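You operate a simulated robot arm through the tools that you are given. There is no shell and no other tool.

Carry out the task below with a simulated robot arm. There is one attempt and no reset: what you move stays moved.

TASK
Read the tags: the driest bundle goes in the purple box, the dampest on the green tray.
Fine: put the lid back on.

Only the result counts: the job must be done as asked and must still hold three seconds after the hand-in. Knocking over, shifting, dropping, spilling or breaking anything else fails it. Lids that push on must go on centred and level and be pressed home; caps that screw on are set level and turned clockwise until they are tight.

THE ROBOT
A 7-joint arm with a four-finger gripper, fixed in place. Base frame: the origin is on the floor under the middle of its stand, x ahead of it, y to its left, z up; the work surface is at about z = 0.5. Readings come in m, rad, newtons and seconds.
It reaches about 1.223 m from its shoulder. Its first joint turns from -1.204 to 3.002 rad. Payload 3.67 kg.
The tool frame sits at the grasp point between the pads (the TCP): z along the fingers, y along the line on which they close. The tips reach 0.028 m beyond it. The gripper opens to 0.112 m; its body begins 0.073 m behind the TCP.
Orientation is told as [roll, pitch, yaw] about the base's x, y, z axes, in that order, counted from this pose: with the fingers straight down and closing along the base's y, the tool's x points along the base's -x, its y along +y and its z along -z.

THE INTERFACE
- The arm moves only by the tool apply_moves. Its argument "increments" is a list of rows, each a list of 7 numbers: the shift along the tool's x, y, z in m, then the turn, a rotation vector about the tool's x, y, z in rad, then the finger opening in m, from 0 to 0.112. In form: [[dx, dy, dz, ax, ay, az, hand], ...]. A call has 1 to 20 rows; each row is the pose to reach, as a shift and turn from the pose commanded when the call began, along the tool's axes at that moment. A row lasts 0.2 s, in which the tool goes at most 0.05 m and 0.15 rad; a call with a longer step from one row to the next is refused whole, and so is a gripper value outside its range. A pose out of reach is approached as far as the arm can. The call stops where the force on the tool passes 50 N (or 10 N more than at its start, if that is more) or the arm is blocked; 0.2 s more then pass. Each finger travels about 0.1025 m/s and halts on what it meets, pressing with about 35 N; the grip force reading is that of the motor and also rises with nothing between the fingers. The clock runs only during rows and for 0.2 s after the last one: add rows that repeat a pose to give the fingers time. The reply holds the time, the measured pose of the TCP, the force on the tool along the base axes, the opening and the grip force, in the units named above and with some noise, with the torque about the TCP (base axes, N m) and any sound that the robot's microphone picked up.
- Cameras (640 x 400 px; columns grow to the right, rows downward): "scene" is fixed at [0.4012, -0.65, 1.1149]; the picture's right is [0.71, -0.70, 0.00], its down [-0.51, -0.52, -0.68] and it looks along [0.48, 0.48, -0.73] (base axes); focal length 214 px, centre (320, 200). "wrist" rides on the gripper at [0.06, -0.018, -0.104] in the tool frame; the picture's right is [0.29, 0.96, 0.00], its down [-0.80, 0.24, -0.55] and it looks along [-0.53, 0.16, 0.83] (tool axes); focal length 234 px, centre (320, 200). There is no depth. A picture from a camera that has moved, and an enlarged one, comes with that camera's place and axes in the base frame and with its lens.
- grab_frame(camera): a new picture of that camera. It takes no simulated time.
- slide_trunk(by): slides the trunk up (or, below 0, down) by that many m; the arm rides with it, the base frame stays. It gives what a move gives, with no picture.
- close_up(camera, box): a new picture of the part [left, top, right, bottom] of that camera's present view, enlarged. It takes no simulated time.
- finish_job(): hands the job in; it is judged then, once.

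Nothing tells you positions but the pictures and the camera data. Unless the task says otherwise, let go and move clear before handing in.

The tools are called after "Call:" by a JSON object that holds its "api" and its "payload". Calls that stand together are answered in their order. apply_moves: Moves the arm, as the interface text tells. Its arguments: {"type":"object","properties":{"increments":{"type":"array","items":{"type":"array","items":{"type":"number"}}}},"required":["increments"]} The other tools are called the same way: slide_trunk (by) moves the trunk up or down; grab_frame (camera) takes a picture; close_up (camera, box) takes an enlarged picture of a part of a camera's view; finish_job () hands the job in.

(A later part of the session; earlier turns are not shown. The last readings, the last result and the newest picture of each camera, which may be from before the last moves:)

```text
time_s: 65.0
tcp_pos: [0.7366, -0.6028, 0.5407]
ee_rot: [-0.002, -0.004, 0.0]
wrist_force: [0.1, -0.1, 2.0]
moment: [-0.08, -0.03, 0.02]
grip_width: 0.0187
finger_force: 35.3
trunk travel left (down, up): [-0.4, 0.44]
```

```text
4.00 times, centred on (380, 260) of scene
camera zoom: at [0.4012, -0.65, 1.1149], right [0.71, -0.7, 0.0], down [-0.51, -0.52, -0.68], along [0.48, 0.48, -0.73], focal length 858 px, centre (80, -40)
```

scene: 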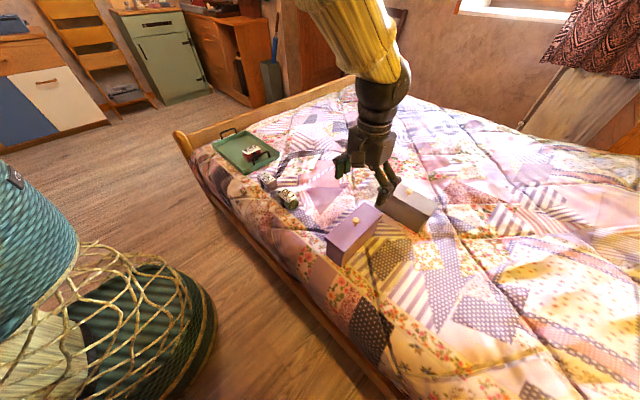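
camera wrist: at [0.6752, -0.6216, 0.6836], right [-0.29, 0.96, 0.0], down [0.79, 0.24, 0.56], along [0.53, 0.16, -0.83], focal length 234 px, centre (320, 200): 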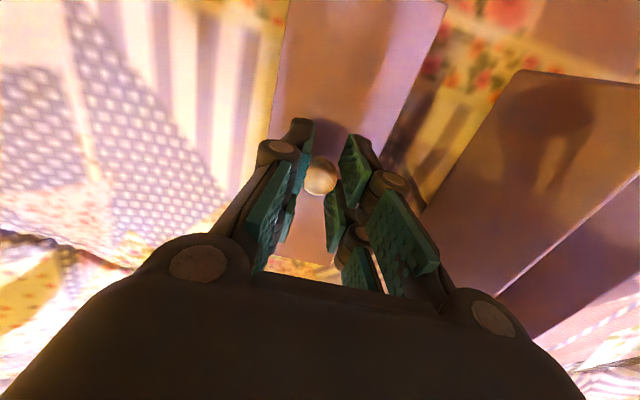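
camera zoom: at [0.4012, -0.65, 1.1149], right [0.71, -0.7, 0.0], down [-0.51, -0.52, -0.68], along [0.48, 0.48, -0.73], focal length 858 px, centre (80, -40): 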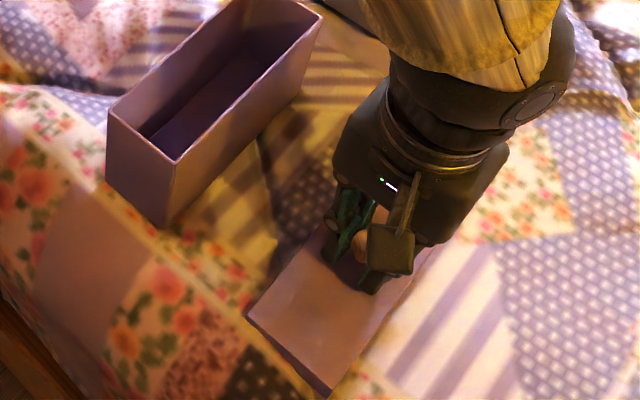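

Light contact (2 N). I'll release the lid here and rise.

Call:
{"api": "apply_moves", "payload": {"increments": [[0, 0, 0, 0, 0, 0, 0.02], [0, 0, 0, 0, 0, 0, 0.035], [0, 0, 0, 0, 0, 0, 0.05], [0, 0, 0, 0, 0, 0, 0.05], [0, 0, -0.03, 0, 0, 0, 0.05], [0, 0, -0.07, 0, 0, 0, 0.06], [0, 0, -0.11, 0, 0, 0, 0.08], [0, 0, -0.15, 0, 0, 0, 0.1], [0, 0, -0.19, 0, 0, 0, 0.112]]}}

Call:
{"api": "grab_frame", "payload": {"camera": "wrist"}}

Call:
{"api": "close_up", "payload": {"camera": "scene", "box": [300, 170, 460, 310]}}

```text
time_s: 67.0
tcp_pos: [0.735, -0.5988, 0.7329]
ee_rot: [-0.003, -0.002, 0.002]
wrist_force: [0.3, -0.7, 0.1]
moment: [-0.01, 0.01, -0.01]
grip_width: 0.1122
finger_force: 0.0
trunk travel left (down, up): [-0.4, 0.44]
```

```text
taken
camera wrist: at [0.6736, -0.6182, 0.8366], right [-0.29, 0.96, 0.0], down [0.8, 0.24, 0.56], along [0.53, 0.16, -0.83], focal length 234 px, centre (320, 200)
```

wrist: 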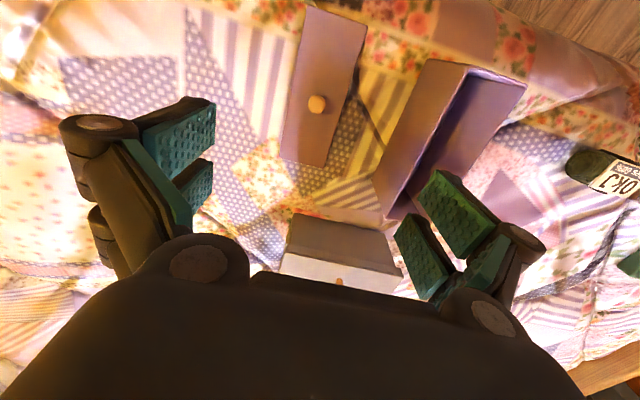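

```text
2.86 times, centred on (380, 240) of scene
camera zoom: at [0.4012, -0.65, 1.1149], right [0.71, -0.7, 0.0], down [-0.51, -0.52, -0.68], along [0.48, 0.48, -0.73], focal length 613 px, centre (149, 86)
```

zoom: 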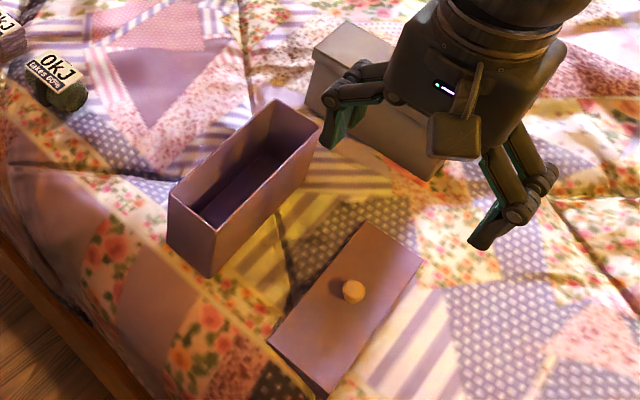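

The lid lies flat on the quilt. I'll look straight down at the open box to measure its inside.

Call:
{"api": "apply_moves", "payload": {"increments": [[0, 0.04, -0.01, 0, 0, 0, 0.112], [0, 0.08, -0.02, 0, 0, 0, 0.112], [0, 0.12, -0.03, 0, 0, 0, 0.112], [0, 0.146, -0.04, 0, 0, 0, 0.112], [0, 0.146, -0.04, 0, 0, 0, 0.112]]}}

Call:
{"api": "close_up", "payload": {"camera": "wrist", "box": [220, 0, 420, 210]}}

```text
time_s: 68.2
tcp_pos: [0.7357, -0.4545, 0.7731]
ee_rot: [-0.001, -0.004, 0.001]
wrist_force: [0.8, 0.1, 0.6]
moment: [-0.01, 0.0, 0.01]
grip_width: 0.1118
finger_force: 0.1
trunk travel left (down, up): [-0.4, 0.44]
```

```text
1.90 times, centred on (320, 105) of wrist
camera zoom: at [0.6743, -0.4731, 0.8763], right [-0.29, 0.96, 0.0], down [0.79, 0.24, 0.56], along [0.53, 0.16, -0.83], focal length 446 px, centre (320, 381)
```

zoom: 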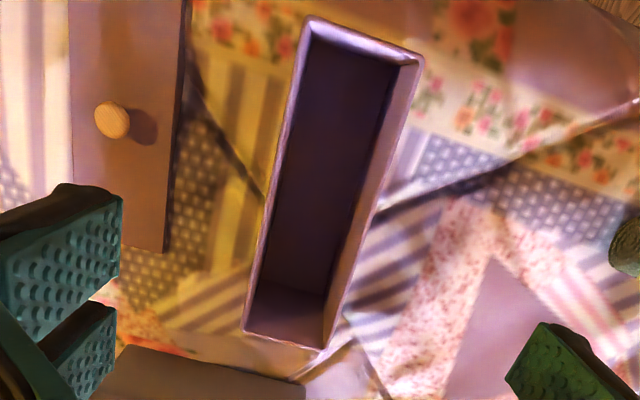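

The inside measures about 0.052 m wide and 0.167 m long, so the bundle fits lengthwise. Before picking up the green one I'll compare the red and purple bundles once more for signs of damp.

Call:
{"api": "close_up", "payload": {"camera": "scene", "box": [225, 130, 305, 215]}}

Call:
{"api": "close_up", "payload": {"camera": "scene", "box": [240, 140, 272, 164]}}

Call:
{"api": "close_up", "payload": {"camera": "scene", "box": [260, 170, 302, 212]}}

```text
4.71 times, centred on (265, 172) of scene
camera zoom: at [0.4012, -0.65, 1.1149], right [0.71, -0.7, 0.0], down [-0.51, -0.52, -0.68], along [0.48, 0.48, -0.73], focal length 1009 px, centre (579, 329)
```

zoom: 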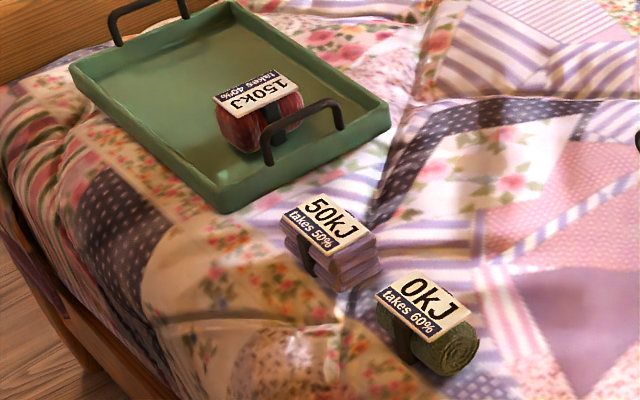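

```text
16.00 times, centred on (256, 152) of scene
camera zoom: at [0.4012, -0.65, 1.1149], right [0.71, -0.7, 0.0], down [-0.51, -0.52, -0.68], along [0.48, 0.48, -0.73], focal length 3432 px, centre (1344, 968)
```

zoom: 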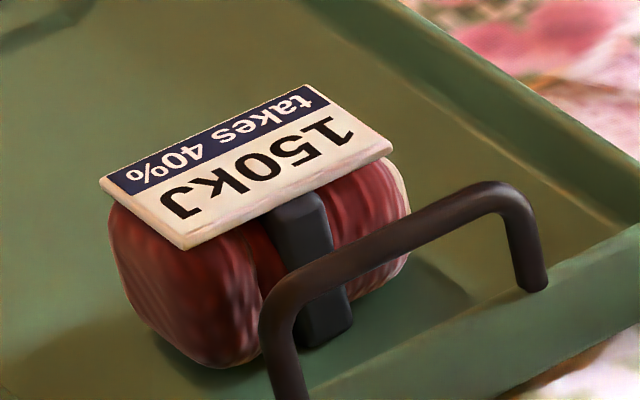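

```text
9.52 times, centred on (281, 191) of scene
camera zoom: at [0.4012, -0.65, 1.1149], right [0.71, -0.7, 0.0], down [-0.51, -0.52, -0.68], along [0.48, 0.48, -0.73], focal length 2043 px, centre (691, 286)
```

zoom: 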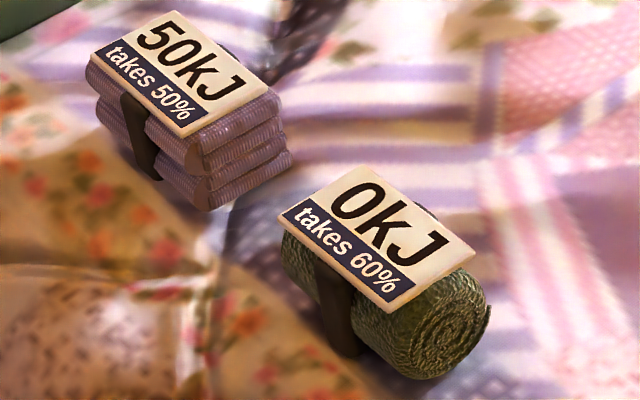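

The tag figures fit 0kJ as already dry, with the red bundle needing 150kJ and looking glossier, so green is driest and red dampest. Now going over the green bundle to pick it up by its upper part.

Call:
{"api": "apply_moves", "payload": {"increments": [[0.005, 0.04, 0, 0, 0, 0, 0.112], [0.01, 0.08, 0.0, 0, 0, 0, 0.112], [0.015, 0.12, 0.0, 0, 0, 0, 0.112], [0.02, 0.16, 0.01, 0, 0, 0, 0.112], [0.025, 0.2, 0.02, 0, 0, 0, 0.112], [0.03, 0.24, 0.035, 0, 0, 0, 0.112], [0.037, 0.275, 0.055, 0, 0, 0, 0.112], [0.037, 0.285, 0.07, 0, 0, 0, 0.112], [0.037, 0.285, 0.07, 0, 0, 0, 0.112]]}}

Call:
{"api": "close_up", "payload": {"camera": "wrist", "box": [220, 60, 420, 180]}}

```text
time_s: 70.2
tcp_pos: [0.6969, -0.1711, 0.7001]
ee_rot: [-0.001, -0.003, 0.001]
wrist_force: [-0.1, 0.6, 0.2]
moment: [-0.03, 0.0, 0.0]
grip_width: 0.1119
finger_force: 0.0
trunk travel left (down, up): [-0.4, 0.44]
```

```text
3.20 times, centred on (320, 120) of wrist
camera zoom: at [0.636, -0.1903, 0.8039], right [-0.29, 0.96, 0.0], down [0.79, 0.24, 0.56], along [0.53, 0.16, -0.83], focal length 749 px, centre (320, 456)
```

zoom: 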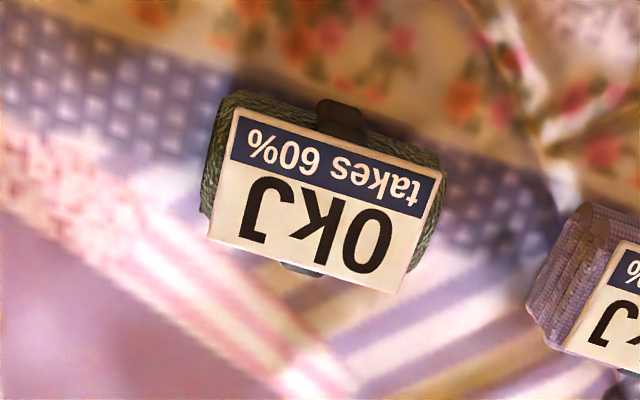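

Aligned to within a few millimetres. I'll descend so the tips hold only about the top 20 mm of the bundle, then close.

Call:
{"api": "apply_moves", "payload": {"increments": [[-0.004, 0.001, 0.04, 0, 0, 0, 0.112], [-0.004, 0.001, 0.08, 0, 0, 0, 0.112], [-0.004, 0.001, 0.115, 0, 0, 0, 0.112], [-0.004, 0.001, 0.147, 0, 0, 0, 0.112], [-0.004, 0.001, 0.147, 0, 0, 0, 0.112], [-0.004, 0.001, 0.147, 0, 0, 0, 0.095], [-0.004, 0.001, 0.147, 0, 0, 0, 0.085], [-0.004, 0.001, 0.147, 0, 0, 0, 0.07], [-0.004, 0.001, 0.147, 0, 0, 0, 0.05], [-0.004, 0.001, 0.147, 0, 0, 0, 0.05], [-0.004, 0.001, 0.147, 0, 0, 0, 0.05]]}}

Call:
{"api": "grab_frame", "payload": {"camera": "wrist"}}

Call:
{"api": "close_up", "payload": {"camera": "scene", "box": [240, 140, 340, 230]}}

```text
time_s: 72.6
tcp_pos: [0.7036, -0.1704, 0.5522]
ee_rot: [0.0, -0.003, 0.001]
wrist_force: [-0.2, 1.4, 3.5]
moment: [-0.14, 0.03, -0.01]
grip_width: 0.0796
finger_force: 35.5
trunk travel left (down, up): [-0.4, 0.44]
```

```text
taken
camera wrist: at [0.6421, -0.1892, 0.6554], right [-0.29, 0.96, 0.0], down [0.79, 0.24, 0.56], along [0.53, 0.16, -0.83], focal length 234 px, centre (320, 200)
```

wrist: 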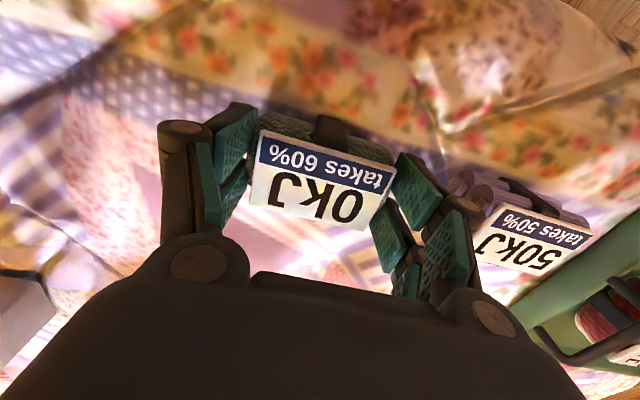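

```text
4.44 times, centred on (290, 185) of scene
camera zoom: at [0.4012, -0.65, 1.1149], right [0.71, -0.7, 0.0], down [-0.51, -0.52, -0.68], along [0.48, 0.48, -0.73], focal length 953 px, centre (453, 267)
```

zoom: 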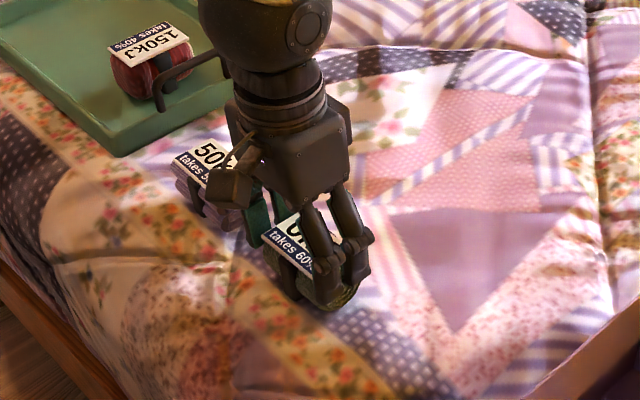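

Gripped. I'll lift it and take another batch of weight readings while it hangs.

Call:
{"api": "apply_moves", "payload": {"increments": [[0, 0, -0.02, 0, 0, 0, 0.05], [0, 0, -0.05, 0, 0, 0, 0.05], [0, 0, -0.09, 0, 0, 0, 0.05], [0, 0, -0.13, 0, 0, 0, 0.05], [0, 0, -0.17, 0, 0, 0, 0.05], [0, 0, -0.17, 0, 0, 0, 0.05], [0, 0, -0.17, 0, 0, 0, 0.05]]}}

Call:
{"api": "apply_moves", "payload": {"increments": [[0, 0, 0, 0, 0, 0, 0.05]]}}

Call:
{"api": "apply_moves", "payload": {"increments": [[0, 0, 0, 0, 0, 0, 0.05]]}}

Call:
{"api": "apply_moves", "payload": {"increments": [[0, 0, 0, 0, 0, 0, 0.05]]}}

Call:
{"api": "apply_moves", "payload": {"increments": [[0, 0, 0, 0, 0, 0, 0.05]]}}

Call:
{"api": "apply_moves", "payload": {"increments": [[0, 0, 0, 0, 0, 0, 0.05]]}}

Call:
{"api": "apply_moves", "payload": {"increments": [[0, 0, 0, 0, 0, 0, 0.05]]}}

Call:
{"api": "apply_moves", "payload": {"increments": [[0, 0, 0, 0, 0, 0, 0.05]]}}

Call:
{"api": "apply_moves", "payload": {"increments": [[0, 0, 0, 0, 0, 0, 0.05]]}}

Call:
{"api": "apply_moves", "payload": {"increments": [[0, 0, 0, 0, 0, 0, 0.05]]}}

Call:
{"api": "apply_moves", "payload": {"increments": [[0, 0, 0, 0, 0, 0, 0.05]]}}

Call:
{"api": "apply_moves", "payload": {"increments": [[0, 0, 0, 0, 0, 0, 0.05]]}}

Call:
{"api": "apply_moves", "payload": {"increments": [[0, 0, 0, 0, 0, 0, 0.05]]}}

Call:
{"api": "grab_frame", "payload": {"camera": "wrist"}}

Call:
{"api": "grab_frame", "payload": {"camera": "scene"}}

```text
time_s: 74.2
tcp_pos: [0.7008, -0.1703, 0.7268]
ee_rot: [-0.001, -0.005, 0.002]
wrist_force: [0.0, 0.5, -1.7]
moment: [-0.01, 0.02, -0.01]
grip_width: 0.0796
finger_force: 34.8
trunk travel left (down, up): [-0.4, 0.44]
```

```text
time_s: 74.6
tcp_pos: [0.7016, -0.172, 0.7265]
ee_rot: [-0.002, -0.002, 0.002]
wrist_force: [0.6, -0.1, -2.3]
moment: [0.01, -0.01, 0.0]
grip_width: 0.0792
finger_force: 34.7
trunk travel left (down, up): [-0.4, 0.44]
```

```text
time_s: 75.0
tcp_pos: [0.7038, -0.1708, 0.7269]
ee_rot: [-0.001, -0.003, 0.001]
wrist_force: [-0.3, -0.5, -1.7]
moment: [-0.01, 0.01, -0.05]
grip_width: 0.0797
finger_force: 34.7
trunk travel left (down, up): [-0.4, 0.44]
```

```text
time_s: 75.4
tcp_pos: [0.7021, -0.1696, 0.7266]
ee_rot: [0.0, -0.003, 0.003]
wrist_force: [1.0, 0.7, -0.4]
moment: [0.03, 0.02, 0.01]
grip_width: 0.0794
finger_force: 35.8
trunk travel left (down, up): [-0.4, 0.44]
```

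```text
time_s: 75.8
tcp_pos: [0.7016, -0.1703, 0.7259]
ee_rot: [-0.002, -0.004, 0.001]
wrist_force: [0.5, -0.6, -0.3]
moment: [0.0, -0.02, 0.0]
grip_width: 0.0798
finger_force: 35.5
trunk travel left (down, up): [-0.4, 0.44]
```

```text
time_s: 76.2
tcp_pos: [0.7023, -0.1704, 0.7251]
ee_rot: [-0.001, -0.002, 0.0]
wrist_force: [0.3, 0.1, -1.1]
moment: [0.02, 0.01, -0.03]
grip_width: 0.0795
finger_force: 35.4
trunk travel left (down, up): [-0.4, 0.44]
```

```text
time_s: 76.6
tcp_pos: [0.7031, -0.1693, 0.7259]
ee_rot: [-0.002, -0.003, 0.002]
wrist_force: [-0.2, -0.2, -0.5]
moment: [-0.01, 0.0, 0.02]
grip_width: 0.0797
finger_force: 35.1
trunk travel left (down, up): [-0.4, 0.44]
```

```text
time_s: 77.0
tcp_pos: [0.702, -0.1685, 0.7253]
ee_rot: [-0.003, -0.004, 0.002]
wrist_force: [0.9, -0.1, -1.0]
moment: [0.0, 0.01, -0.03]
grip_width: 0.0794
finger_force: 35.0
trunk travel left (down, up): [-0.4, 0.44]
```

```text
time_s: 77.4
tcp_pos: [0.7021, -0.1695, 0.7257]
ee_rot: [-0.002, -0.003, 0.001]
wrist_force: [0.0, 0.3, -0.9]
moment: [-0.02, -0.02, -0.03]
grip_width: 0.0794
finger_force: 35.0
trunk travel left (down, up): [-0.4, 0.44]
```

```text
time_s: 77.8
tcp_pos: [0.702, -0.1696, 0.7256]
ee_rot: [-0.002, -0.004, 0.002]
wrist_force: [0.0, -0.5, -1.1]
moment: [-0.01, -0.02, 0.0]
grip_width: 0.0796
finger_force: 34.8
trunk travel left (down, up): [-0.4, 0.44]
```

```text
time_s: 78.2
tcp_pos: [0.7022, -0.1694, 0.7256]
ee_rot: [-0.001, -0.004, 0.001]
wrist_force: [-0.4, 0.7, -1.1]
moment: [-0.02, -0.02, 0.01]
grip_width: 0.0796
finger_force: 35.3
trunk travel left (down, up): [-0.4, 0.44]
```

```text
time_s: 78.6
tcp_pos: [0.7012, -0.1693, 0.7254]
ee_rot: [-0.002, -0.003, 0.001]
wrist_force: [0.1, -1.0, 0.4]
moment: [0.01, 0.03, 0.01]
grip_width: 0.0796
finger_force: 34.9
trunk travel left (down, up): [-0.4, 0.44]
```

```text
time_s: 79.0
tcp_pos: [0.7013, -0.1696, 0.726]
ee_rot: [-0.001, -0.003, 0.001]
wrist_force: [-0.2, 0.0, -0.2]
moment: [-0.02, 0.01, -0.03]
grip_width: 0.0796
finger_force: 35.6
trunk travel left (down, up): [-0.4, 0.44]
```

```text
taken
camera wrist: at [0.6411, -0.1886, 0.8292], right [-0.29, 0.96, 0.0], down [0.79, 0.24, 0.56], along [0.53, 0.16, -0.83], focal length 234 px, centre (320, 200)
```

wrist: 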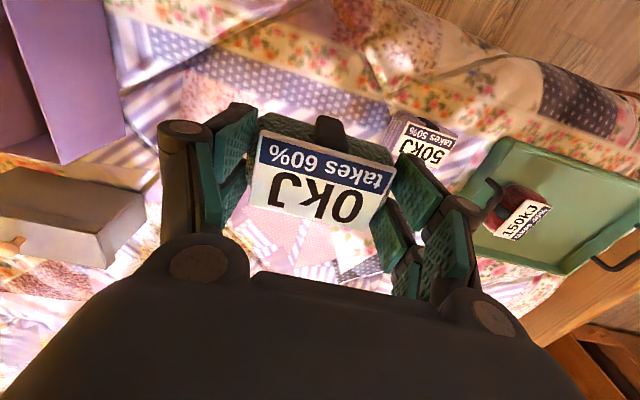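

```text
taken
```

scene: 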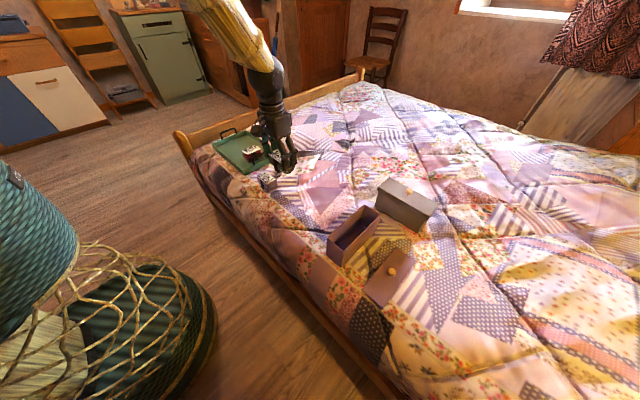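

Both bundles weigh about the same within noise (0.86 N against 1.02 N), so weight doesn't contradict my reading: 0kJ needs no drying (driest), 150kJ is dampest. I'll take the green bundle over the open box and turn it so its length follows the box.

Call:
{"api": "apply_moves", "payload": {"increments": [[-0.003, -0.026, 0, 0, 0, 0.141, 0.05], [-0.006, -0.052, 0, 0, 0, 0.282, 0.05], [-0.009, -0.078, 0, 0, 0, 0.423, 0.05], [-0.012, -0.104, 0, 0, 0, 0.564, 0.05], [-0.015, -0.13, 0, 0, 0, 0.705, 0.05], [-0.018, -0.156, 0, 0, 0, 0.846, 0.05], [-0.021, -0.182, 0, 0, 0, 0.987, 0.05], [-0.024, -0.208, 0, 0, 0, 1.128, 0.05], [-0.028, -0.234, 0, 0, 0, 1.269, 0.05], [-0.032, -0.26, 0, 0, 0, 1.41, 0.05], [-0.037, -0.289, 0, 0, 0, 1.55, 0.05], [-0.037, -0.289, 0, 0, 0, 1.55, 0.05], [-0.037, -0.289, 0, 0, 0, 1.55, 0.05]]}}

Call:
{"api": "grab_frame", "payload": {"camera": "wrist"}}

Call:
{"api": "close_up", "payload": {"camera": "scene", "box": [300, 140, 460, 290]}}

```text
time_s: 81.8
tcp_pos: [0.7392, -0.4594, 0.7248]
ee_rot: [0.005, -0.002, -1.551]
wrist_force: [-1.6, 0.3, -1.1]
moment: [-0.03, 0.0, 0.02]
grip_width: 0.0796
finger_force: 35.3
trunk travel left (down, up): [-0.4, 0.44]
```

```text
taken
camera wrist: at [0.7181, -0.4016, 0.8282], right [0.95, 0.31, 0.0], down [0.26, -0.79, 0.56], along [0.17, -0.53, -0.83], focal length 234 px, centre (320, 200)
```

wrist: 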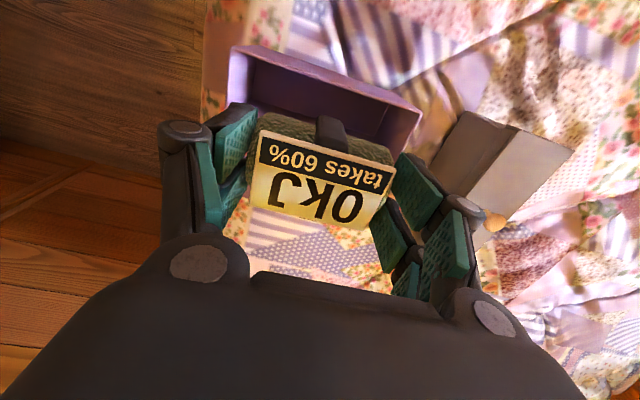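

```text
2.67 times, centred on (380, 215) of scene
camera zoom: at [0.4012, -0.65, 1.1149], right [0.71, -0.7, 0.0], down [-0.51, -0.52, -0.68], along [0.48, 0.48, -0.73], focal length 572 px, centre (160, 160)
```

zoom: 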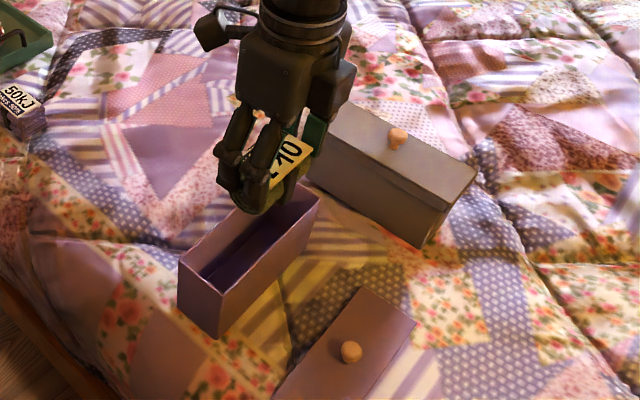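

The orientation works here. I'll lower until the bundle is just above the rim and check alignment closely.

Call:
{"api": "apply_moves", "payload": {"increments": [[0, 0, 0.03, 0, 0, 0, 0.05], [0, 0, 0.058, 0, 0, 0, 0.05], [0, 0, 0.058, 0, 0, 0, 0.05], [0, 0, 0.058, 0, 0, 0, 0.05]]}}

Call:
{"api": "grab_frame", "payload": {"camera": "wrist"}}

Call:
{"api": "close_up", "payload": {"camera": "wrist", "box": [190, 60, 450, 260]}}

Call:
{"api": "close_up", "payload": {"camera": "scene", "box": [315, 170, 405, 270]}}

```text
time_s: 82.8
tcp_pos: [0.74, -0.4592, 0.6659]
ee_rot: [0.003, -0.001, -1.548]
wrist_force: [-0.3, 0.0, -1.1]
moment: [0.0, 0.0, 0.04]
grip_width: 0.0796
finger_force: 34.7
trunk travel left (down, up): [-0.4, 0.44]
```

```text
taken
camera wrist: at [0.7196, -0.4001, 0.769], right [0.95, 0.31, 0.0], down [0.26, -0.79, 0.56], along [0.17, -0.53, -0.83], focal length 234 px, centre (320, 200)
```

wrist: 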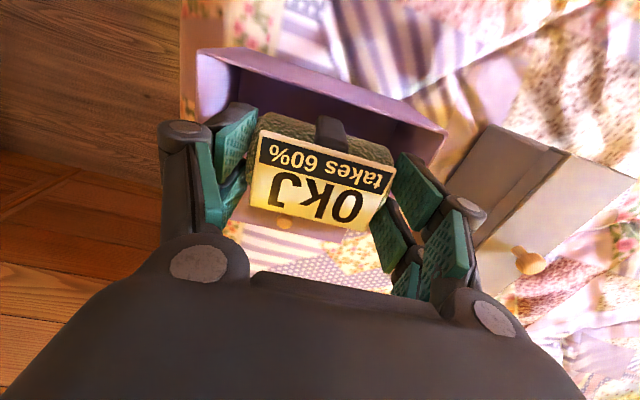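

```text
2.00 times, centred on (320, 160) of wrist
camera zoom: at [0.7196, -0.4001, 0.769], right [0.95, 0.31, 0.0], down [0.26, -0.79, 0.56], along [0.17, -0.53, -0.83], focal length 468 px, centre (320, 280)
```

zoom: 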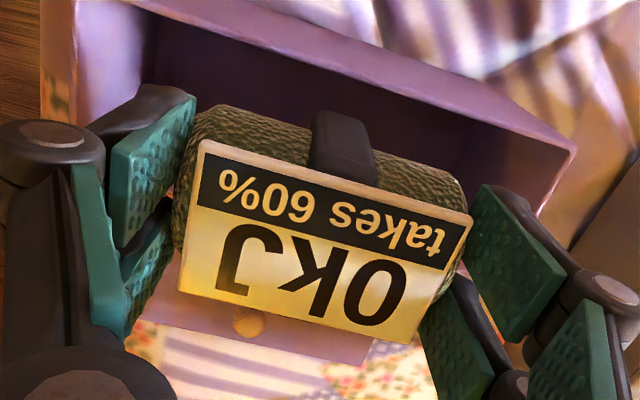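

```text
4.00 times, centred on (360, 220) of scene
camera zoom: at [0.4012, -0.65, 1.1149], right [0.71, -0.7, 0.0], down [-0.51, -0.52, -0.68], along [0.48, 0.48, -0.73], focal length 858 px, centre (160, 120)
```

zoom: 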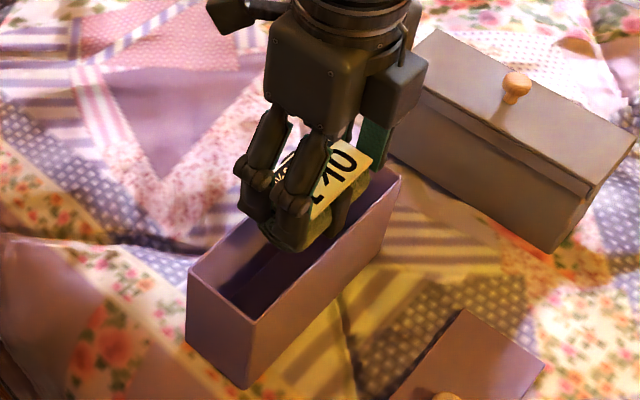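

The bundle looks centred over the opening (about 5 mm clearance each side), but the finger pairs (~52 mm) are as wide as the box inside and must stay above the rim. I'll lower in steps until the tips are just over the rim, checking for contact.

Call:
{"api": "apply_moves", "payload": {"increments": [[0, 0, 0.008, 0, 0, 0, 0.05], [0, 0, 0.014, 0, 0, 0, 0.05], [0, 0, 0.014, 0, 0, 0, 0.05]]}}

Call:
{"api": "close_up", "payload": {"camera": "scene", "box": [325, 180, 395, 260]}}

Call:
{"api": "close_up", "payload": {"camera": "wrist", "box": [190, 60, 450, 260]}}

```text
time_s: 83.6
tcp_pos: [0.7397, -0.4598, 0.653]
ee_rot: [0.003, 0.0, -1.548]
wrist_force: [0.1, -0.6, 2.3]
moment: [-0.08, 0.14, 0.01]
grip_width: 0.0797
finger_force: 34.9
trunk travel left (down, up): [-0.4, 0.44]
```

```text
5.00 times, centred on (360, 220) of scene
camera zoom: at [0.4012, -0.65, 1.1149], right [0.71, -0.7, 0.0], down [-0.51, -0.52, -0.68], along [0.48, 0.48, -0.73], focal length 1072 px, centre (120, 100)
```

zoom: 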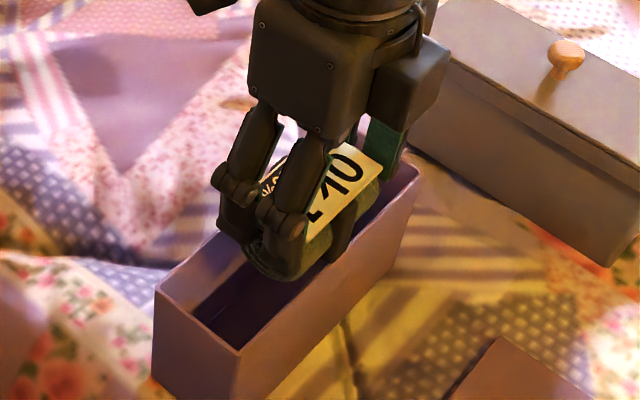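

```text
2.00 times, centred on (320, 160) of wrist
camera zoom: at [0.719, -0.4013, 0.7557], right [0.95, 0.31, 0.0], down [0.26, -0.79, 0.56], along [0.17, -0.53, -0.83], focal length 468 px, centre (320, 280)
```

zoom: 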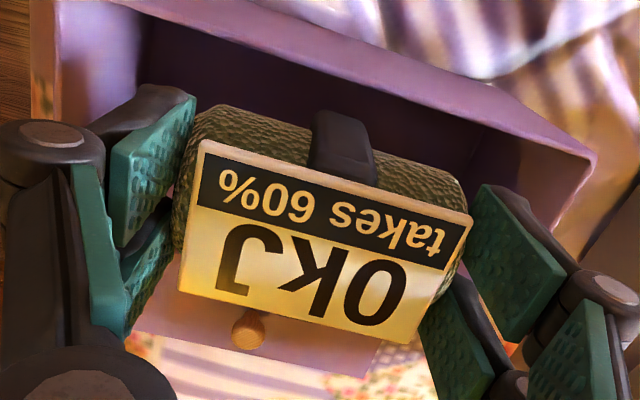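

There is about 3 N of contact, and the moment puts it on the rim at the -y side near the bundle's -x end. I'll raise slightly, shift 3–4 mm toward +y and try again.

Call:
{"api": "apply_moves", "payload": {"increments": [[0, 0, -0.008, 0, 0, 0, 0.05], [0.0035, 0, -0.008, 0, 0, 0, 0.05], [0.0035, 0, -0.008, 0, 0, 0, 0.05], [0.0035, 0, 0.0, 0, 0, 0, 0.05], [0.0035, 0, 0.0, 0, 0, 0, 0.05]]}}

Call:
{"api": "apply_moves", "payload": {"increments": [[0, 0, 0.002, 0, 0, 0, 0.05], [0, 0, 0.002, 0, 0, 0, 0.05]]}}

```text
time_s: 84.8
tcp_pos: [0.7374, -0.4564, 0.6518]
ee_rot: [0.004, -0.002, -1.548]
wrist_force: [-0.5, 0.1, -1.6]
moment: [0.02, -0.02, 0.0]
grip_width: 0.0796
finger_force: 34.8
trunk travel left (down, up): [-0.4, 0.44]
```

```text
time_s: 85.4
tcp_pos: [0.739, -0.4555, 0.6494]
ee_rot: [0.003, -0.002, -1.548]
wrist_force: [-0.7, 0.5, -0.7]
moment: [0.03, -0.01, 0.03]
grip_width: 0.0795
finger_force: 34.8
trunk travel left (down, up): [-0.4, 0.44]
```

The contact is gone after the shift. Continuing down in small steps.

Call:
{"api": "apply_moves", "payload": {"increments": [[0, 0, 0.003, 0, 0, 0, 0.05], [0, 0, 0.003, 0, 0, 0, 0.05]]}}

Call:
{"api": "apply_moves", "payload": {"increments": [[0, 0, 0.003, 0, 0, 0, 0.05], [0, 0, 0.003, 0, 0, 0, 0.05]]}}

Call:
{"api": "apply_moves", "payload": {"increments": [[0, 0, 0.003, 0, 0, 0, 0.05], [0, 0, 0.003, 0, 0, 0, 0.05]]}}

Call:
{"api": "close_up", "payload": {"camera": "scene", "box": [325, 180, 395, 260]}}

Call:
{"api": "close_up", "payload": {"camera": "wrist", "box": [190, 60, 450, 260]}}

```text
time_s: 86.0
tcp_pos: [0.7397, -0.4554, 0.6462]
ee_rot: [0.003, -0.002, -1.547]
wrist_force: [0.0, -0.7, -1.9]
moment: [-0.03, 0.01, 0.04]
grip_width: 0.0793
finger_force: 35.0
trunk travel left (down, up): [-0.4, 0.44]
```

```text
time_s: 86.6
tcp_pos: [0.7398, -0.4568, 0.6443]
ee_rot: [0.003, -0.002, -1.546]
wrist_force: [0.6, -0.2, -0.5]
moment: [0.01, 0.0, 0.01]
grip_width: 0.0793
finger_force: 34.8
trunk travel left (down, up): [-0.4, 0.44]
```

```text
time_s: 87.2
tcp_pos: [0.7412, -0.4575, 0.6416]
ee_rot: [0.004, -0.001, -1.549]
wrist_force: [-0.2, -0.3, -1.0]
moment: [0.02, -0.02, -0.03]
grip_width: 0.0795
finger_force: 35.2
trunk travel left (down, up): [-0.4, 0.44]
```

```text
5.00 times, centred on (360, 220) of scene
camera zoom: at [0.4012, -0.65, 1.1149], right [0.71, -0.7, 0.0], down [-0.51, -0.52, -0.68], along [0.48, 0.48, -0.73], focal length 1072 px, centre (120, 100)
```

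zoom: 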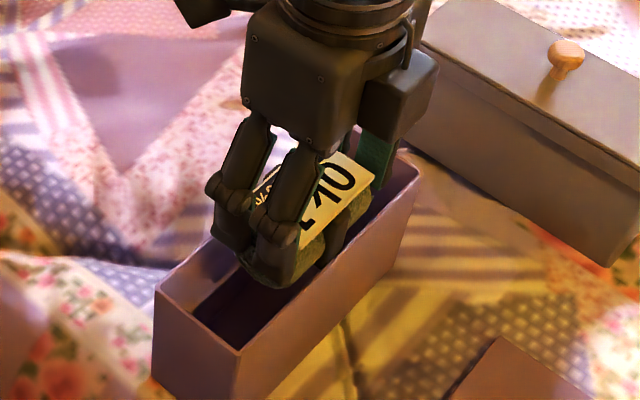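

```text
2.00 times, centred on (320, 160) of wrist
camera zoom: at [0.7193, -0.3978, 0.7448], right [0.95, 0.31, 0.0], down [0.26, -0.79, 0.56], along [0.17, -0.53, -0.83], focal length 468 px, centre (320, 280)
```

zoom: 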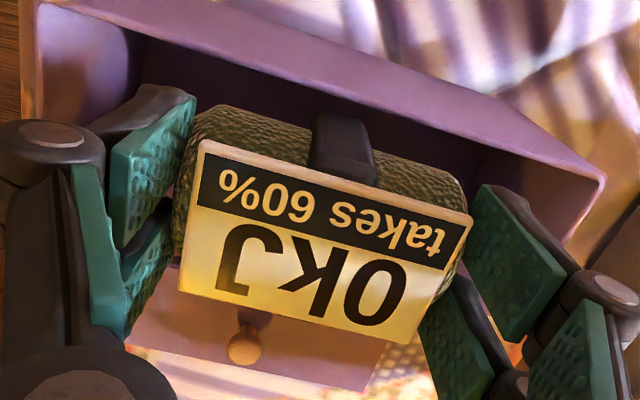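

No contact with the bundle 14 mm inside the rim. I'll keep lowering gently and see whether the fingertips also clear the rim.

Call:
{"api": "apply_moves", "payload": {"increments": [[0, 0, 0.004, 0, 0, 0, 0.05], [0, 0, 0.008, 0, 0, 0, 0.05], [0, 0, 0.008, 0, 0, 0, 0.05]]}}

Call:
{"api": "apply_moves", "payload": {"increments": [[0, 0, 0.003, 0, 0, 0, 0.05], [0, 0, 0.003, 0, 0, 0, 0.05]]}}

Call:
{"api": "apply_moves", "payload": {"increments": [[0, 0, 0.002, 0, 0, 0, 0.05], [0, 0, 0.002, 0, 0, 0, 0.05]]}}

```text
time_s: 88.0
tcp_pos: [0.7412, -0.4571, 0.6338]
ee_rot: [0.004, -0.001, -1.549]
wrist_force: [-0.2, 0.7, -0.7]
moment: [0.01, -0.01, 0.02]
grip_width: 0.0796
finger_force: 34.9
trunk travel left (down, up): [-0.4, 0.44]
```

```text
time_s: 88.6
tcp_pos: [0.7409, -0.4561, 0.6306]
ee_rot: [0.003, -0.002, -1.548]
wrist_force: [-0.1, 0.5, -1.2]
moment: [0.0, 0.01, -0.01]
grip_width: 0.0798
finger_force: 35.0
trunk travel left (down, up): [-0.4, 0.44]
```

```text
time_s: 89.2
tcp_pos: [0.7411, -0.4552, 0.6289]
ee_rot: [0.003, -0.001, -1.548]
wrist_force: [0.1, 0.4, -0.6]
moment: [-0.01, 0.03, 0.02]
grip_width: 0.0795
finger_force: 35.3
trunk travel left (down, up): [-0.4, 0.44]
```

Call:
{"api": "apply_moves", "payload": {"increments": [[0, 0, 0.002, 0, 0, 0, 0.05], [0, 0, 0.002, 0, 0, 0, 0.05]]}}

Call:
{"api": "apply_moves", "payload": {"increments": [[0, 0, 0.002, 0, 0, 0, 0.05], [0, 0, 0.002, 0, 0, 0, 0.05]]}}

Call:
{"api": "apply_moves", "payload": {"increments": [[0, 0, 0.002, 0, 0, 0, 0.05], [0, 0, 0.002, 0, 0, 0, 0.05]]}}

Call:
{"api": "close_up", "payload": {"camera": "scene", "box": [325, 180, 395, 260]}}

Call:
{"api": "close_up", "payload": {"camera": "wrist", "box": [140, 60, 480, 260]}}

```text
time_s: 89.8
tcp_pos: [0.7412, -0.4554, 0.6255]
ee_rot: [0.004, -0.001, -1.548]
wrist_force: [-0.7, 0.0, -1.6]
moment: [-0.02, 0.0, 0.0]
grip_width: 0.0798
finger_force: 35.6
trunk travel left (down, up): [-0.4, 0.44]
```

```text
time_s: 90.4
tcp_pos: [0.7416, -0.456, 0.6233]
ee_rot: [0.004, -0.001, -1.55]
wrist_force: [0.1, 0.6, -0.8]
moment: [-0.02, -0.02, -0.01]
grip_width: 0.0794
finger_force: 35.3
trunk travel left (down, up): [-0.4, 0.44]
```

```text
time_s: 91.0
tcp_pos: [0.7402, -0.4556, 0.6239]
ee_rot: [0.004, -0.002, -1.548]
wrist_force: [1.0, 0.2, -0.8]
moment: [0.0, 0.01, -0.02]
grip_width: 0.0795
finger_force: 34.6
trunk travel left (down, up): [-0.4, 0.44]
```

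```text
5.00 times, centred on (360, 220) of scene
camera zoom: at [0.4012, -0.65, 1.1149], right [0.71, -0.7, 0.0], down [-0.51, -0.52, -0.68], along [0.48, 0.48, -0.73], focal length 1072 px, centre (120, 100)
```

zoom: 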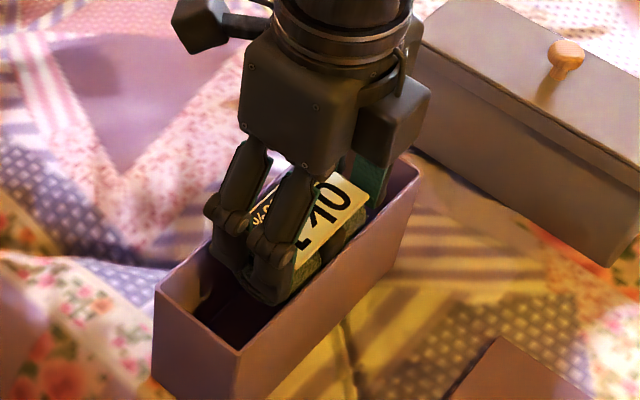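

```text
1.88 times, centred on (310, 160) of wrist
camera zoom: at [0.7199, -0.3977, 0.7256], right [0.95, 0.31, 0.0], down [0.26, -0.79, 0.56], along [0.17, -0.53, -0.83], focal length 441 px, centre (339, 275)
```

zoom: 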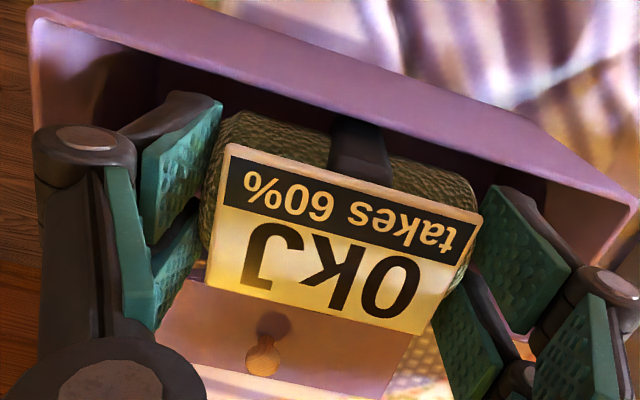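

The tips are already slightly below the rim with no contact, so the fingers may fit. I'll zoom in to compare the finger and knuckle width with the opening.

Call:
{"api": "close_up", "payload": {"camera": "scene", "box": [332, 205, 368, 245]}}

Call:
{"api": "close_up", "payload": {"camera": "wrist", "box": [140, 90, 260, 250]}}

Call:
{"api": "close_up", "payload": {"camera": "wrist", "box": [370, 120, 490, 280]}}

```text
10.00 times, centred on (350, 225) of scene
camera zoom: at [0.4012, -0.65, 1.1149], right [0.71, -0.7, 0.0], down [-0.51, -0.52, -0.68], along [0.48, 0.48, -0.73], focal length 2145 px, centre (20, -50)
```

zoom: 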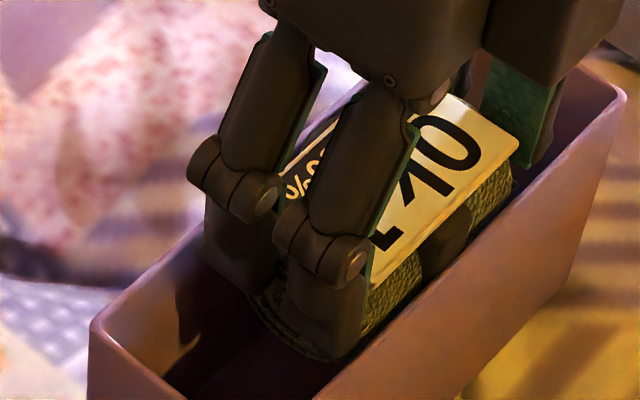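

```text
2.50 times, centred on (200, 170) of wrist
camera zoom: at [0.7199, -0.3977, 0.7256], right [0.95, 0.31, 0.0], down [0.26, -0.79, 0.56], along [0.17, -0.53, -0.83], focal length 585 px, centre (620, 275)
```

zoom: 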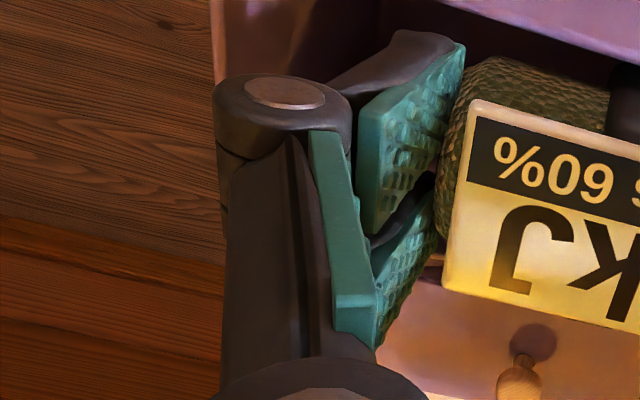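

```text
2.50 times, centred on (430, 200) of wrist
camera zoom: at [0.7199, -0.3977, 0.7256], right [0.95, 0.31, 0.0], down [0.26, -0.79, 0.56], along [0.17, -0.53, -0.83], focal length 585 px, centre (45, 200)
```

zoom: 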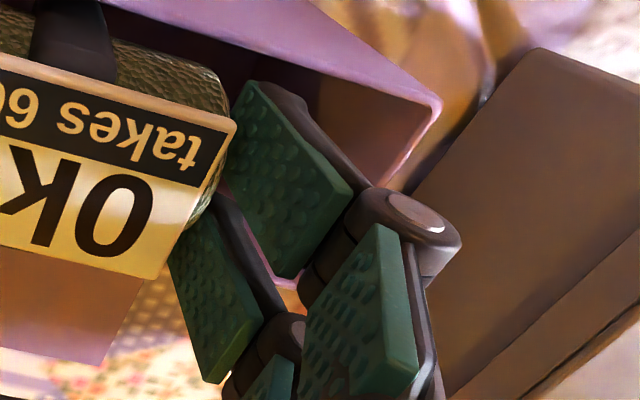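

The distal finger segments fit just inside the walls, while the knuckles look slightly wider than the opening. I can go somewhat deeper in small, force-checked steps to shorten the bundle's drop.

Call:
{"api": "apply_moves", "payload": {"increments": [[0, 0, 0.003, 0, 0, 0, 0.05], [0, 0, 0.003, 0, 0, 0, 0.05]]}}

Call:
{"api": "apply_moves", "payload": {"increments": [[0, 0, 0.003, 0, 0, 0, 0.05], [0, 0, 0.003, 0, 0, 0, 0.05]]}}

Call:
{"api": "apply_moves", "payload": {"increments": [[0, 0, 0.003, 0, 0, 0, 0.05], [0, 0, 0.003, 0, 0, 0, 0.05]]}}

Call:
{"api": "close_up", "payload": {"camera": "scene", "box": [332, 205, 368, 245]}}

```text
time_s: 91.6
tcp_pos: [0.7398, -0.4562, 0.6194]
ee_rot: [0.003, -0.001, -1.549]
wrist_force: [0.2, 0.9, -1.6]
moment: [0.03, 0.01, 0.02]
grip_width: 0.0797
finger_force: 35.5
trunk travel left (down, up): [-0.4, 0.44]
```

```text
time_s: 92.2
tcp_pos: [0.7404, -0.456, 0.6169]
ee_rot: [0.003, -0.001, -1.55]
wrist_force: [-0.5, 0.6, -0.5]
moment: [-0.01, -0.02, 0.0]
grip_width: 0.0795
finger_force: 35.0
trunk travel left (down, up): [-0.4, 0.44]
```

```text
time_s: 92.8
tcp_pos: [0.7405, -0.456, 0.6125]
ee_rot: [0.002, -0.002, -1.548]
wrist_force: [0.5, -0.2, -0.5]
moment: [0.03, 0.0, -0.05]
grip_width: 0.0795
finger_force: 35.0
trunk travel left (down, up): [-0.4, 0.44]
```

```text
10.00 times, centred on (350, 225) of scene
camera zoom: at [0.4012, -0.65, 1.1149], right [0.71, -0.7, 0.0], down [-0.51, -0.52, -0.68], along [0.48, 0.48, -0.73], focal length 2145 px, centre (20, -50)
```

zoom: 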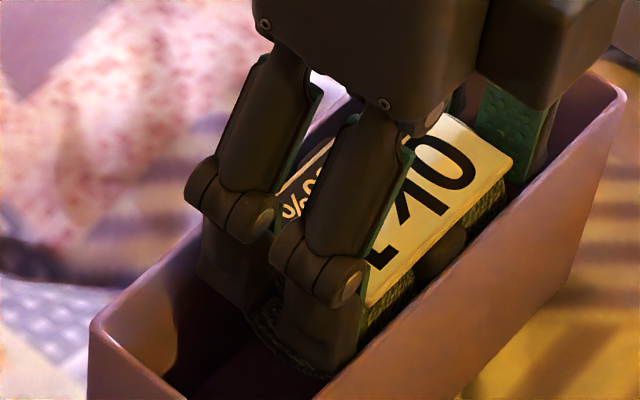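

Still free of contact. A few more small steps.

Call:
{"api": "apply_moves", "payload": {"increments": [[0, 0, 0.003, 0, 0, 0, 0.05], [0, 0, 0.003, 0, 0, 0, 0.05]]}}

Call:
{"api": "apply_moves", "payload": {"increments": [[0, 0, 0.003, 0, 0, 0, 0.05], [0, 0, 0.003, 0, 0, 0, 0.05]]}}

Call:
{"api": "apply_moves", "payload": {"increments": [[0, 0, 0.003, 0, 0, 0, 0.05], [0, 0, 0.003, 0, 0, 0, 0.05]]}}

Call:
{"api": "close_up", "payload": {"camera": "scene", "box": [332, 205, 368, 245]}}

```text
time_s: 93.4
tcp_pos: [0.7404, -0.4544, 0.6103]
ee_rot: [0.005, -0.001, -1.549]
wrist_force: [-0.3, -1.0, -0.9]
moment: [0.02, -0.01, 0.01]
grip_width: 0.0793
finger_force: 34.8
trunk travel left (down, up): [-0.4, 0.44]
```

```text
time_s: 94.0
tcp_pos: [0.7398, -0.4564, 0.6067]
ee_rot: [0.004, -0.001, -1.548]
wrist_force: [-0.6, -0.1, -0.7]
moment: [-0.02, -0.03, 0.03]
grip_width: 0.0796
finger_force: 35.3
trunk travel left (down, up): [-0.4, 0.44]
```

```text
time_s: 94.6
tcp_pos: [0.7401, -0.4558, 0.6038]
ee_rot: [0.003, -0.002, -1.548]
wrist_force: [0.0, -0.3, -1.7]
moment: [0.0, 0.02, 0.03]
grip_width: 0.0794
finger_force: 35.2
trunk travel left (down, up): [-0.4, 0.44]
```

```text
10.00 times, centred on (350, 225) of scene
camera zoom: at [0.4012, -0.65, 1.1149], right [0.71, -0.7, 0.0], down [-0.51, -0.52, -0.68], along [0.48, 0.48, -0.73], focal length 2145 px, centre (20, -50)
```

zoom: 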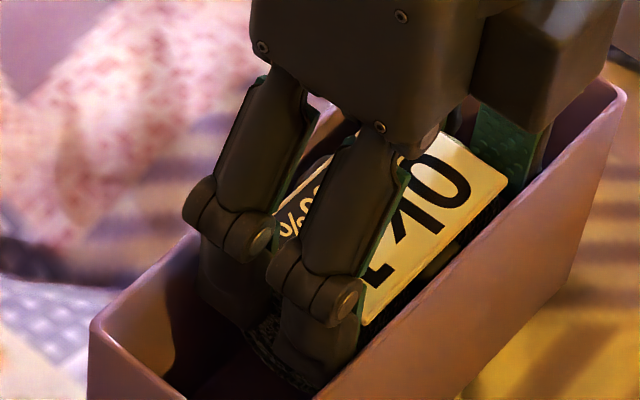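

Call:
{"api": "apply_moves", "payload": {"increments": [[0, 0, 0.003, 0, 0, 0, 0.05], [0, 0, 0.003, 0, 0, 0, 0.05]]}}

Call:
{"api": "apply_moves", "payload": {"increments": [[0, 0, 0.002, 0, 0, 0, 0.05], [0, 0, 0.002, 0, 0, 0, 0.05]]}}

Call:
{"api": "apply_moves", "payload": {"increments": [[0, 0, 0.002, 0, 0, 0, 0.05], [0, 0, 0.002, 0, 0, 0, 0.05]]}}

Call:
{"api": "close_up", "payload": {"camera": "scene", "box": [332, 205, 368, 245]}}

Call:
{"api": "close_up", "payload": {"camera": "wrist", "box": [140, 60, 480, 260]}}

```text
time_s: 95.2
tcp_pos: [0.7405, -0.4563, 0.5993]
ee_rot: [0.003, -0.002, -1.549]
wrist_force: [0.6, -0.3, 0.2]
moment: [-0.01, 0.0, -0.01]
grip_width: 0.0794
finger_force: 34.6
trunk travel left (down, up): [-0.4, 0.44]
```

```text
time_s: 95.8
tcp_pos: [0.7408, -0.4558, 0.5989]
ee_rot: [0.005, -0.002, -1.547]
wrist_force: [-0.5, 0.2, -0.9]
moment: [0.0, 0.01, -0.01]
grip_width: 0.0796
finger_force: 35.0
trunk travel left (down, up): [-0.4, 0.44]
```

```text
time_s: 96.4
tcp_pos: [0.7407, -0.4564, 0.5961]
ee_rot: [0.004, -0.003, -1.548]
wrist_force: [0.8, -0.6, -0.9]
moment: [-0.01, -0.04, 0.01]
grip_width: 0.0797
finger_force: 34.9
trunk travel left (down, up): [-0.4, 0.44]
```

```text
10.00 times, centred on (350, 225) of scene
camera zoom: at [0.4012, -0.65, 1.1149], right [0.71, -0.7, 0.0], down [-0.51, -0.52, -0.68], along [0.48, 0.48, -0.73], focal length 2145 px, centre (20, -50)
```

zoom: 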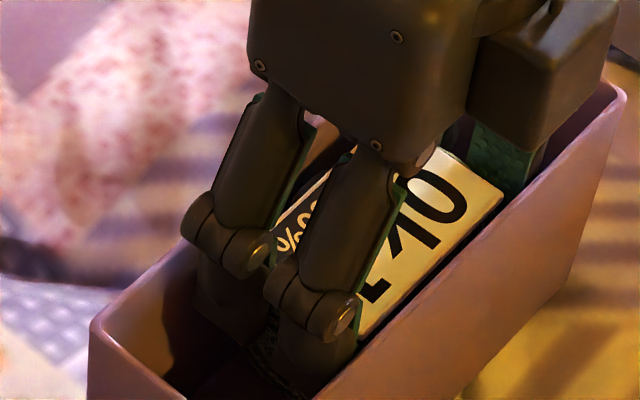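

```text
1.88 times, centred on (310, 160) of wrist
camera zoom: at [0.7195, -0.3977, 0.7004], right [0.95, 0.31, 0.0], down [0.26, -0.79, 0.56], along [0.17, -0.53, -0.83], focal length 441 px, centre (339, 275)
```

zoom: 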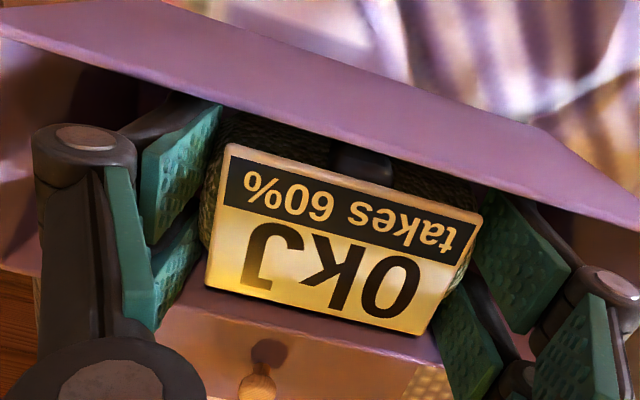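

Still no contact at TCP z≈0.596, with the knuckles roughly 1 cm above the rim. I'll go about 5 mm deeper, then release the bundle for a short drop of about 3 cm.

Call:
{"api": "apply_moves", "payload": {"increments": [[0, 0, 0.003, 0, 0, 0, 0.05], [0, 0, 0.003, 0, 0, 0, 0.05]]}}

Call:
{"api": "apply_moves", "payload": {"increments": [[0, 0, 0.002, 0, 0, 0, 0.05], [0, 0, 0.002, 0, 0, 0, 0.05]]}}

```text
time_s: 97.0
tcp_pos: [0.7401, -0.4569, 0.5936]
ee_rot: [0.002, -0.002, -1.547]
wrist_force: [0.3, 0.2, -1.2]
moment: [0.01, -0.02, 0.02]
grip_width: 0.0794
finger_force: 34.2
trunk travel left (down, up): [-0.4, 0.44]
```

```text
time_s: 97.6
tcp_pos: [0.741, -0.4566, 0.5914]
ee_rot: [0.004, -0.001, -1.549]
wrist_force: [-1.1, 0.0, -1.4]
moment: [-0.06, -0.02, -0.02]
grip_width: 0.0795
finger_force: 35.3
trunk travel left (down, up): [-0.4, 0.44]
```

Call:
{"api": "apply_moves", "payload": {"increments": [[0, 0, 0.002, 0, 0, 0, 0.05], [0, 0, 0.002, 0, 0, 0, 0.05]]}}

Call:
{"api": "apply_moves", "payload": {"increments": [[0, 0, 0.002, 0, 0, 0, 0.05], [0, 0, 0.002, 0, 0, 0, 0.05]]}}

Call:
{"api": "close_up", "payload": {"camera": "scene", "box": [332, 205, 368, 245]}}

```text
time_s: 98.2
tcp_pos: [0.7405, -0.4557, 0.5906]
ee_rot: [0.003, -0.002, -1.548]
wrist_force: [0.1, -0.3, -1.6]
moment: [-0.03, 0.02, 0.03]
grip_width: 0.0794
finger_force: 35.1
trunk travel left (down, up): [-0.4, 0.44]
```

```text
time_s: 98.8
tcp_pos: [0.7406, -0.4574, 0.5891]
ee_rot: [0.005, -0.002, -1.549]
wrist_force: [0.2, 0.8, -0.6]
moment: [-0.03, -0.03, -0.01]
grip_width: 0.0795
finger_force: 34.9
trunk travel left (down, up): [-0.4, 0.44]
```

```text
10.00 times, centred on (350, 225) of scene
camera zoom: at [0.4012, -0.65, 1.1149], right [0.71, -0.7, 0.0], down [-0.51, -0.52, -0.68], along [0.48, 0.48, -0.73], focal length 2145 px, centre (20, -50)
```

zoom: 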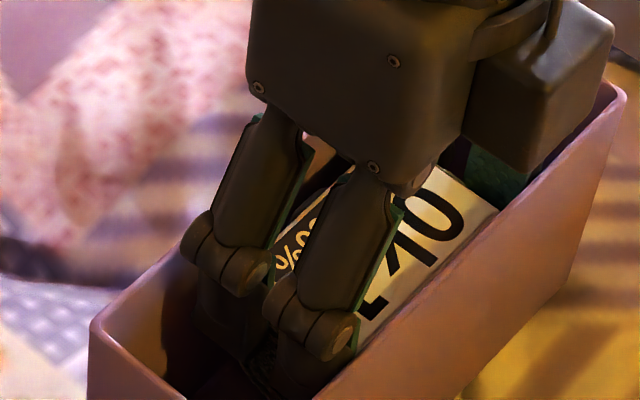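

Deep enough. Releasing the bundle, waiting for it to settle, then rising straight up.

Call:
{"api": "apply_moves", "payload": {"increments": [[0, 0, 0, 0, 0, 0, 0.088], [0, 0, 0, 0, 0, 0, 0.092], [0, 0, 0, 0, 0, 0, 0.092], [0, 0, 0, 0, 0, 0, 0.092]]}}

Call:
{"api": "close_up", "payload": {"camera": "scene", "box": [325, 190, 385, 260]}}

Call:
{"api": "close_up", "payload": {"camera": "wrist", "box": [140, 60, 480, 260]}}

```text
time_s: 99.8
tcp_pos: [0.7402, -0.4562, 0.5898]
ee_rot: [0.004, -0.002, -1.549]
wrist_force: [0.7, -0.4, 0.6]
moment: [-0.02, 0.0, 0.01]
grip_width: 0.0917
finger_force: 0.1
trunk travel left (down, up): [-0.4, 0.44]
```

```text
5.71 times, centred on (355, 225) of scene
camera zoom: at [0.4012, -0.65, 1.1149], right [0.71, -0.7, 0.0], down [-0.51, -0.52, -0.68], along [0.48, 0.48, -0.73], focal length 1226 px, centre (120, 57)
```

zoom: 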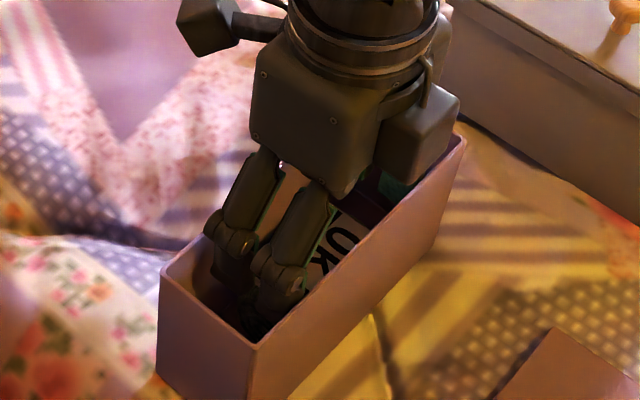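

```text
1.88 times, centred on (310, 160) of wrist
camera zoom: at [0.7195, -0.3982, 0.6918], right [0.95, 0.31, 0.0], down [0.26, -0.79, 0.56], along [0.17, -0.53, -0.83], focal length 441 px, centre (339, 275)
```

zoom: 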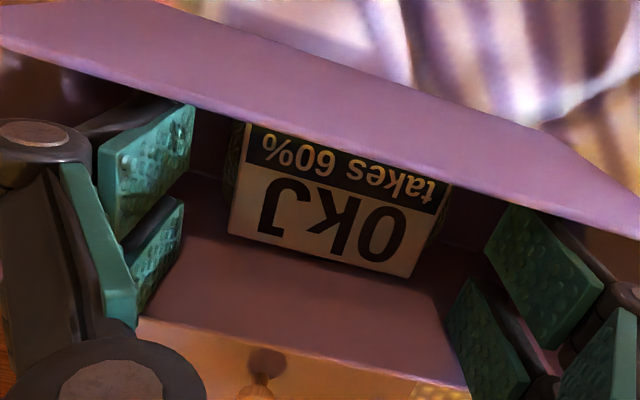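

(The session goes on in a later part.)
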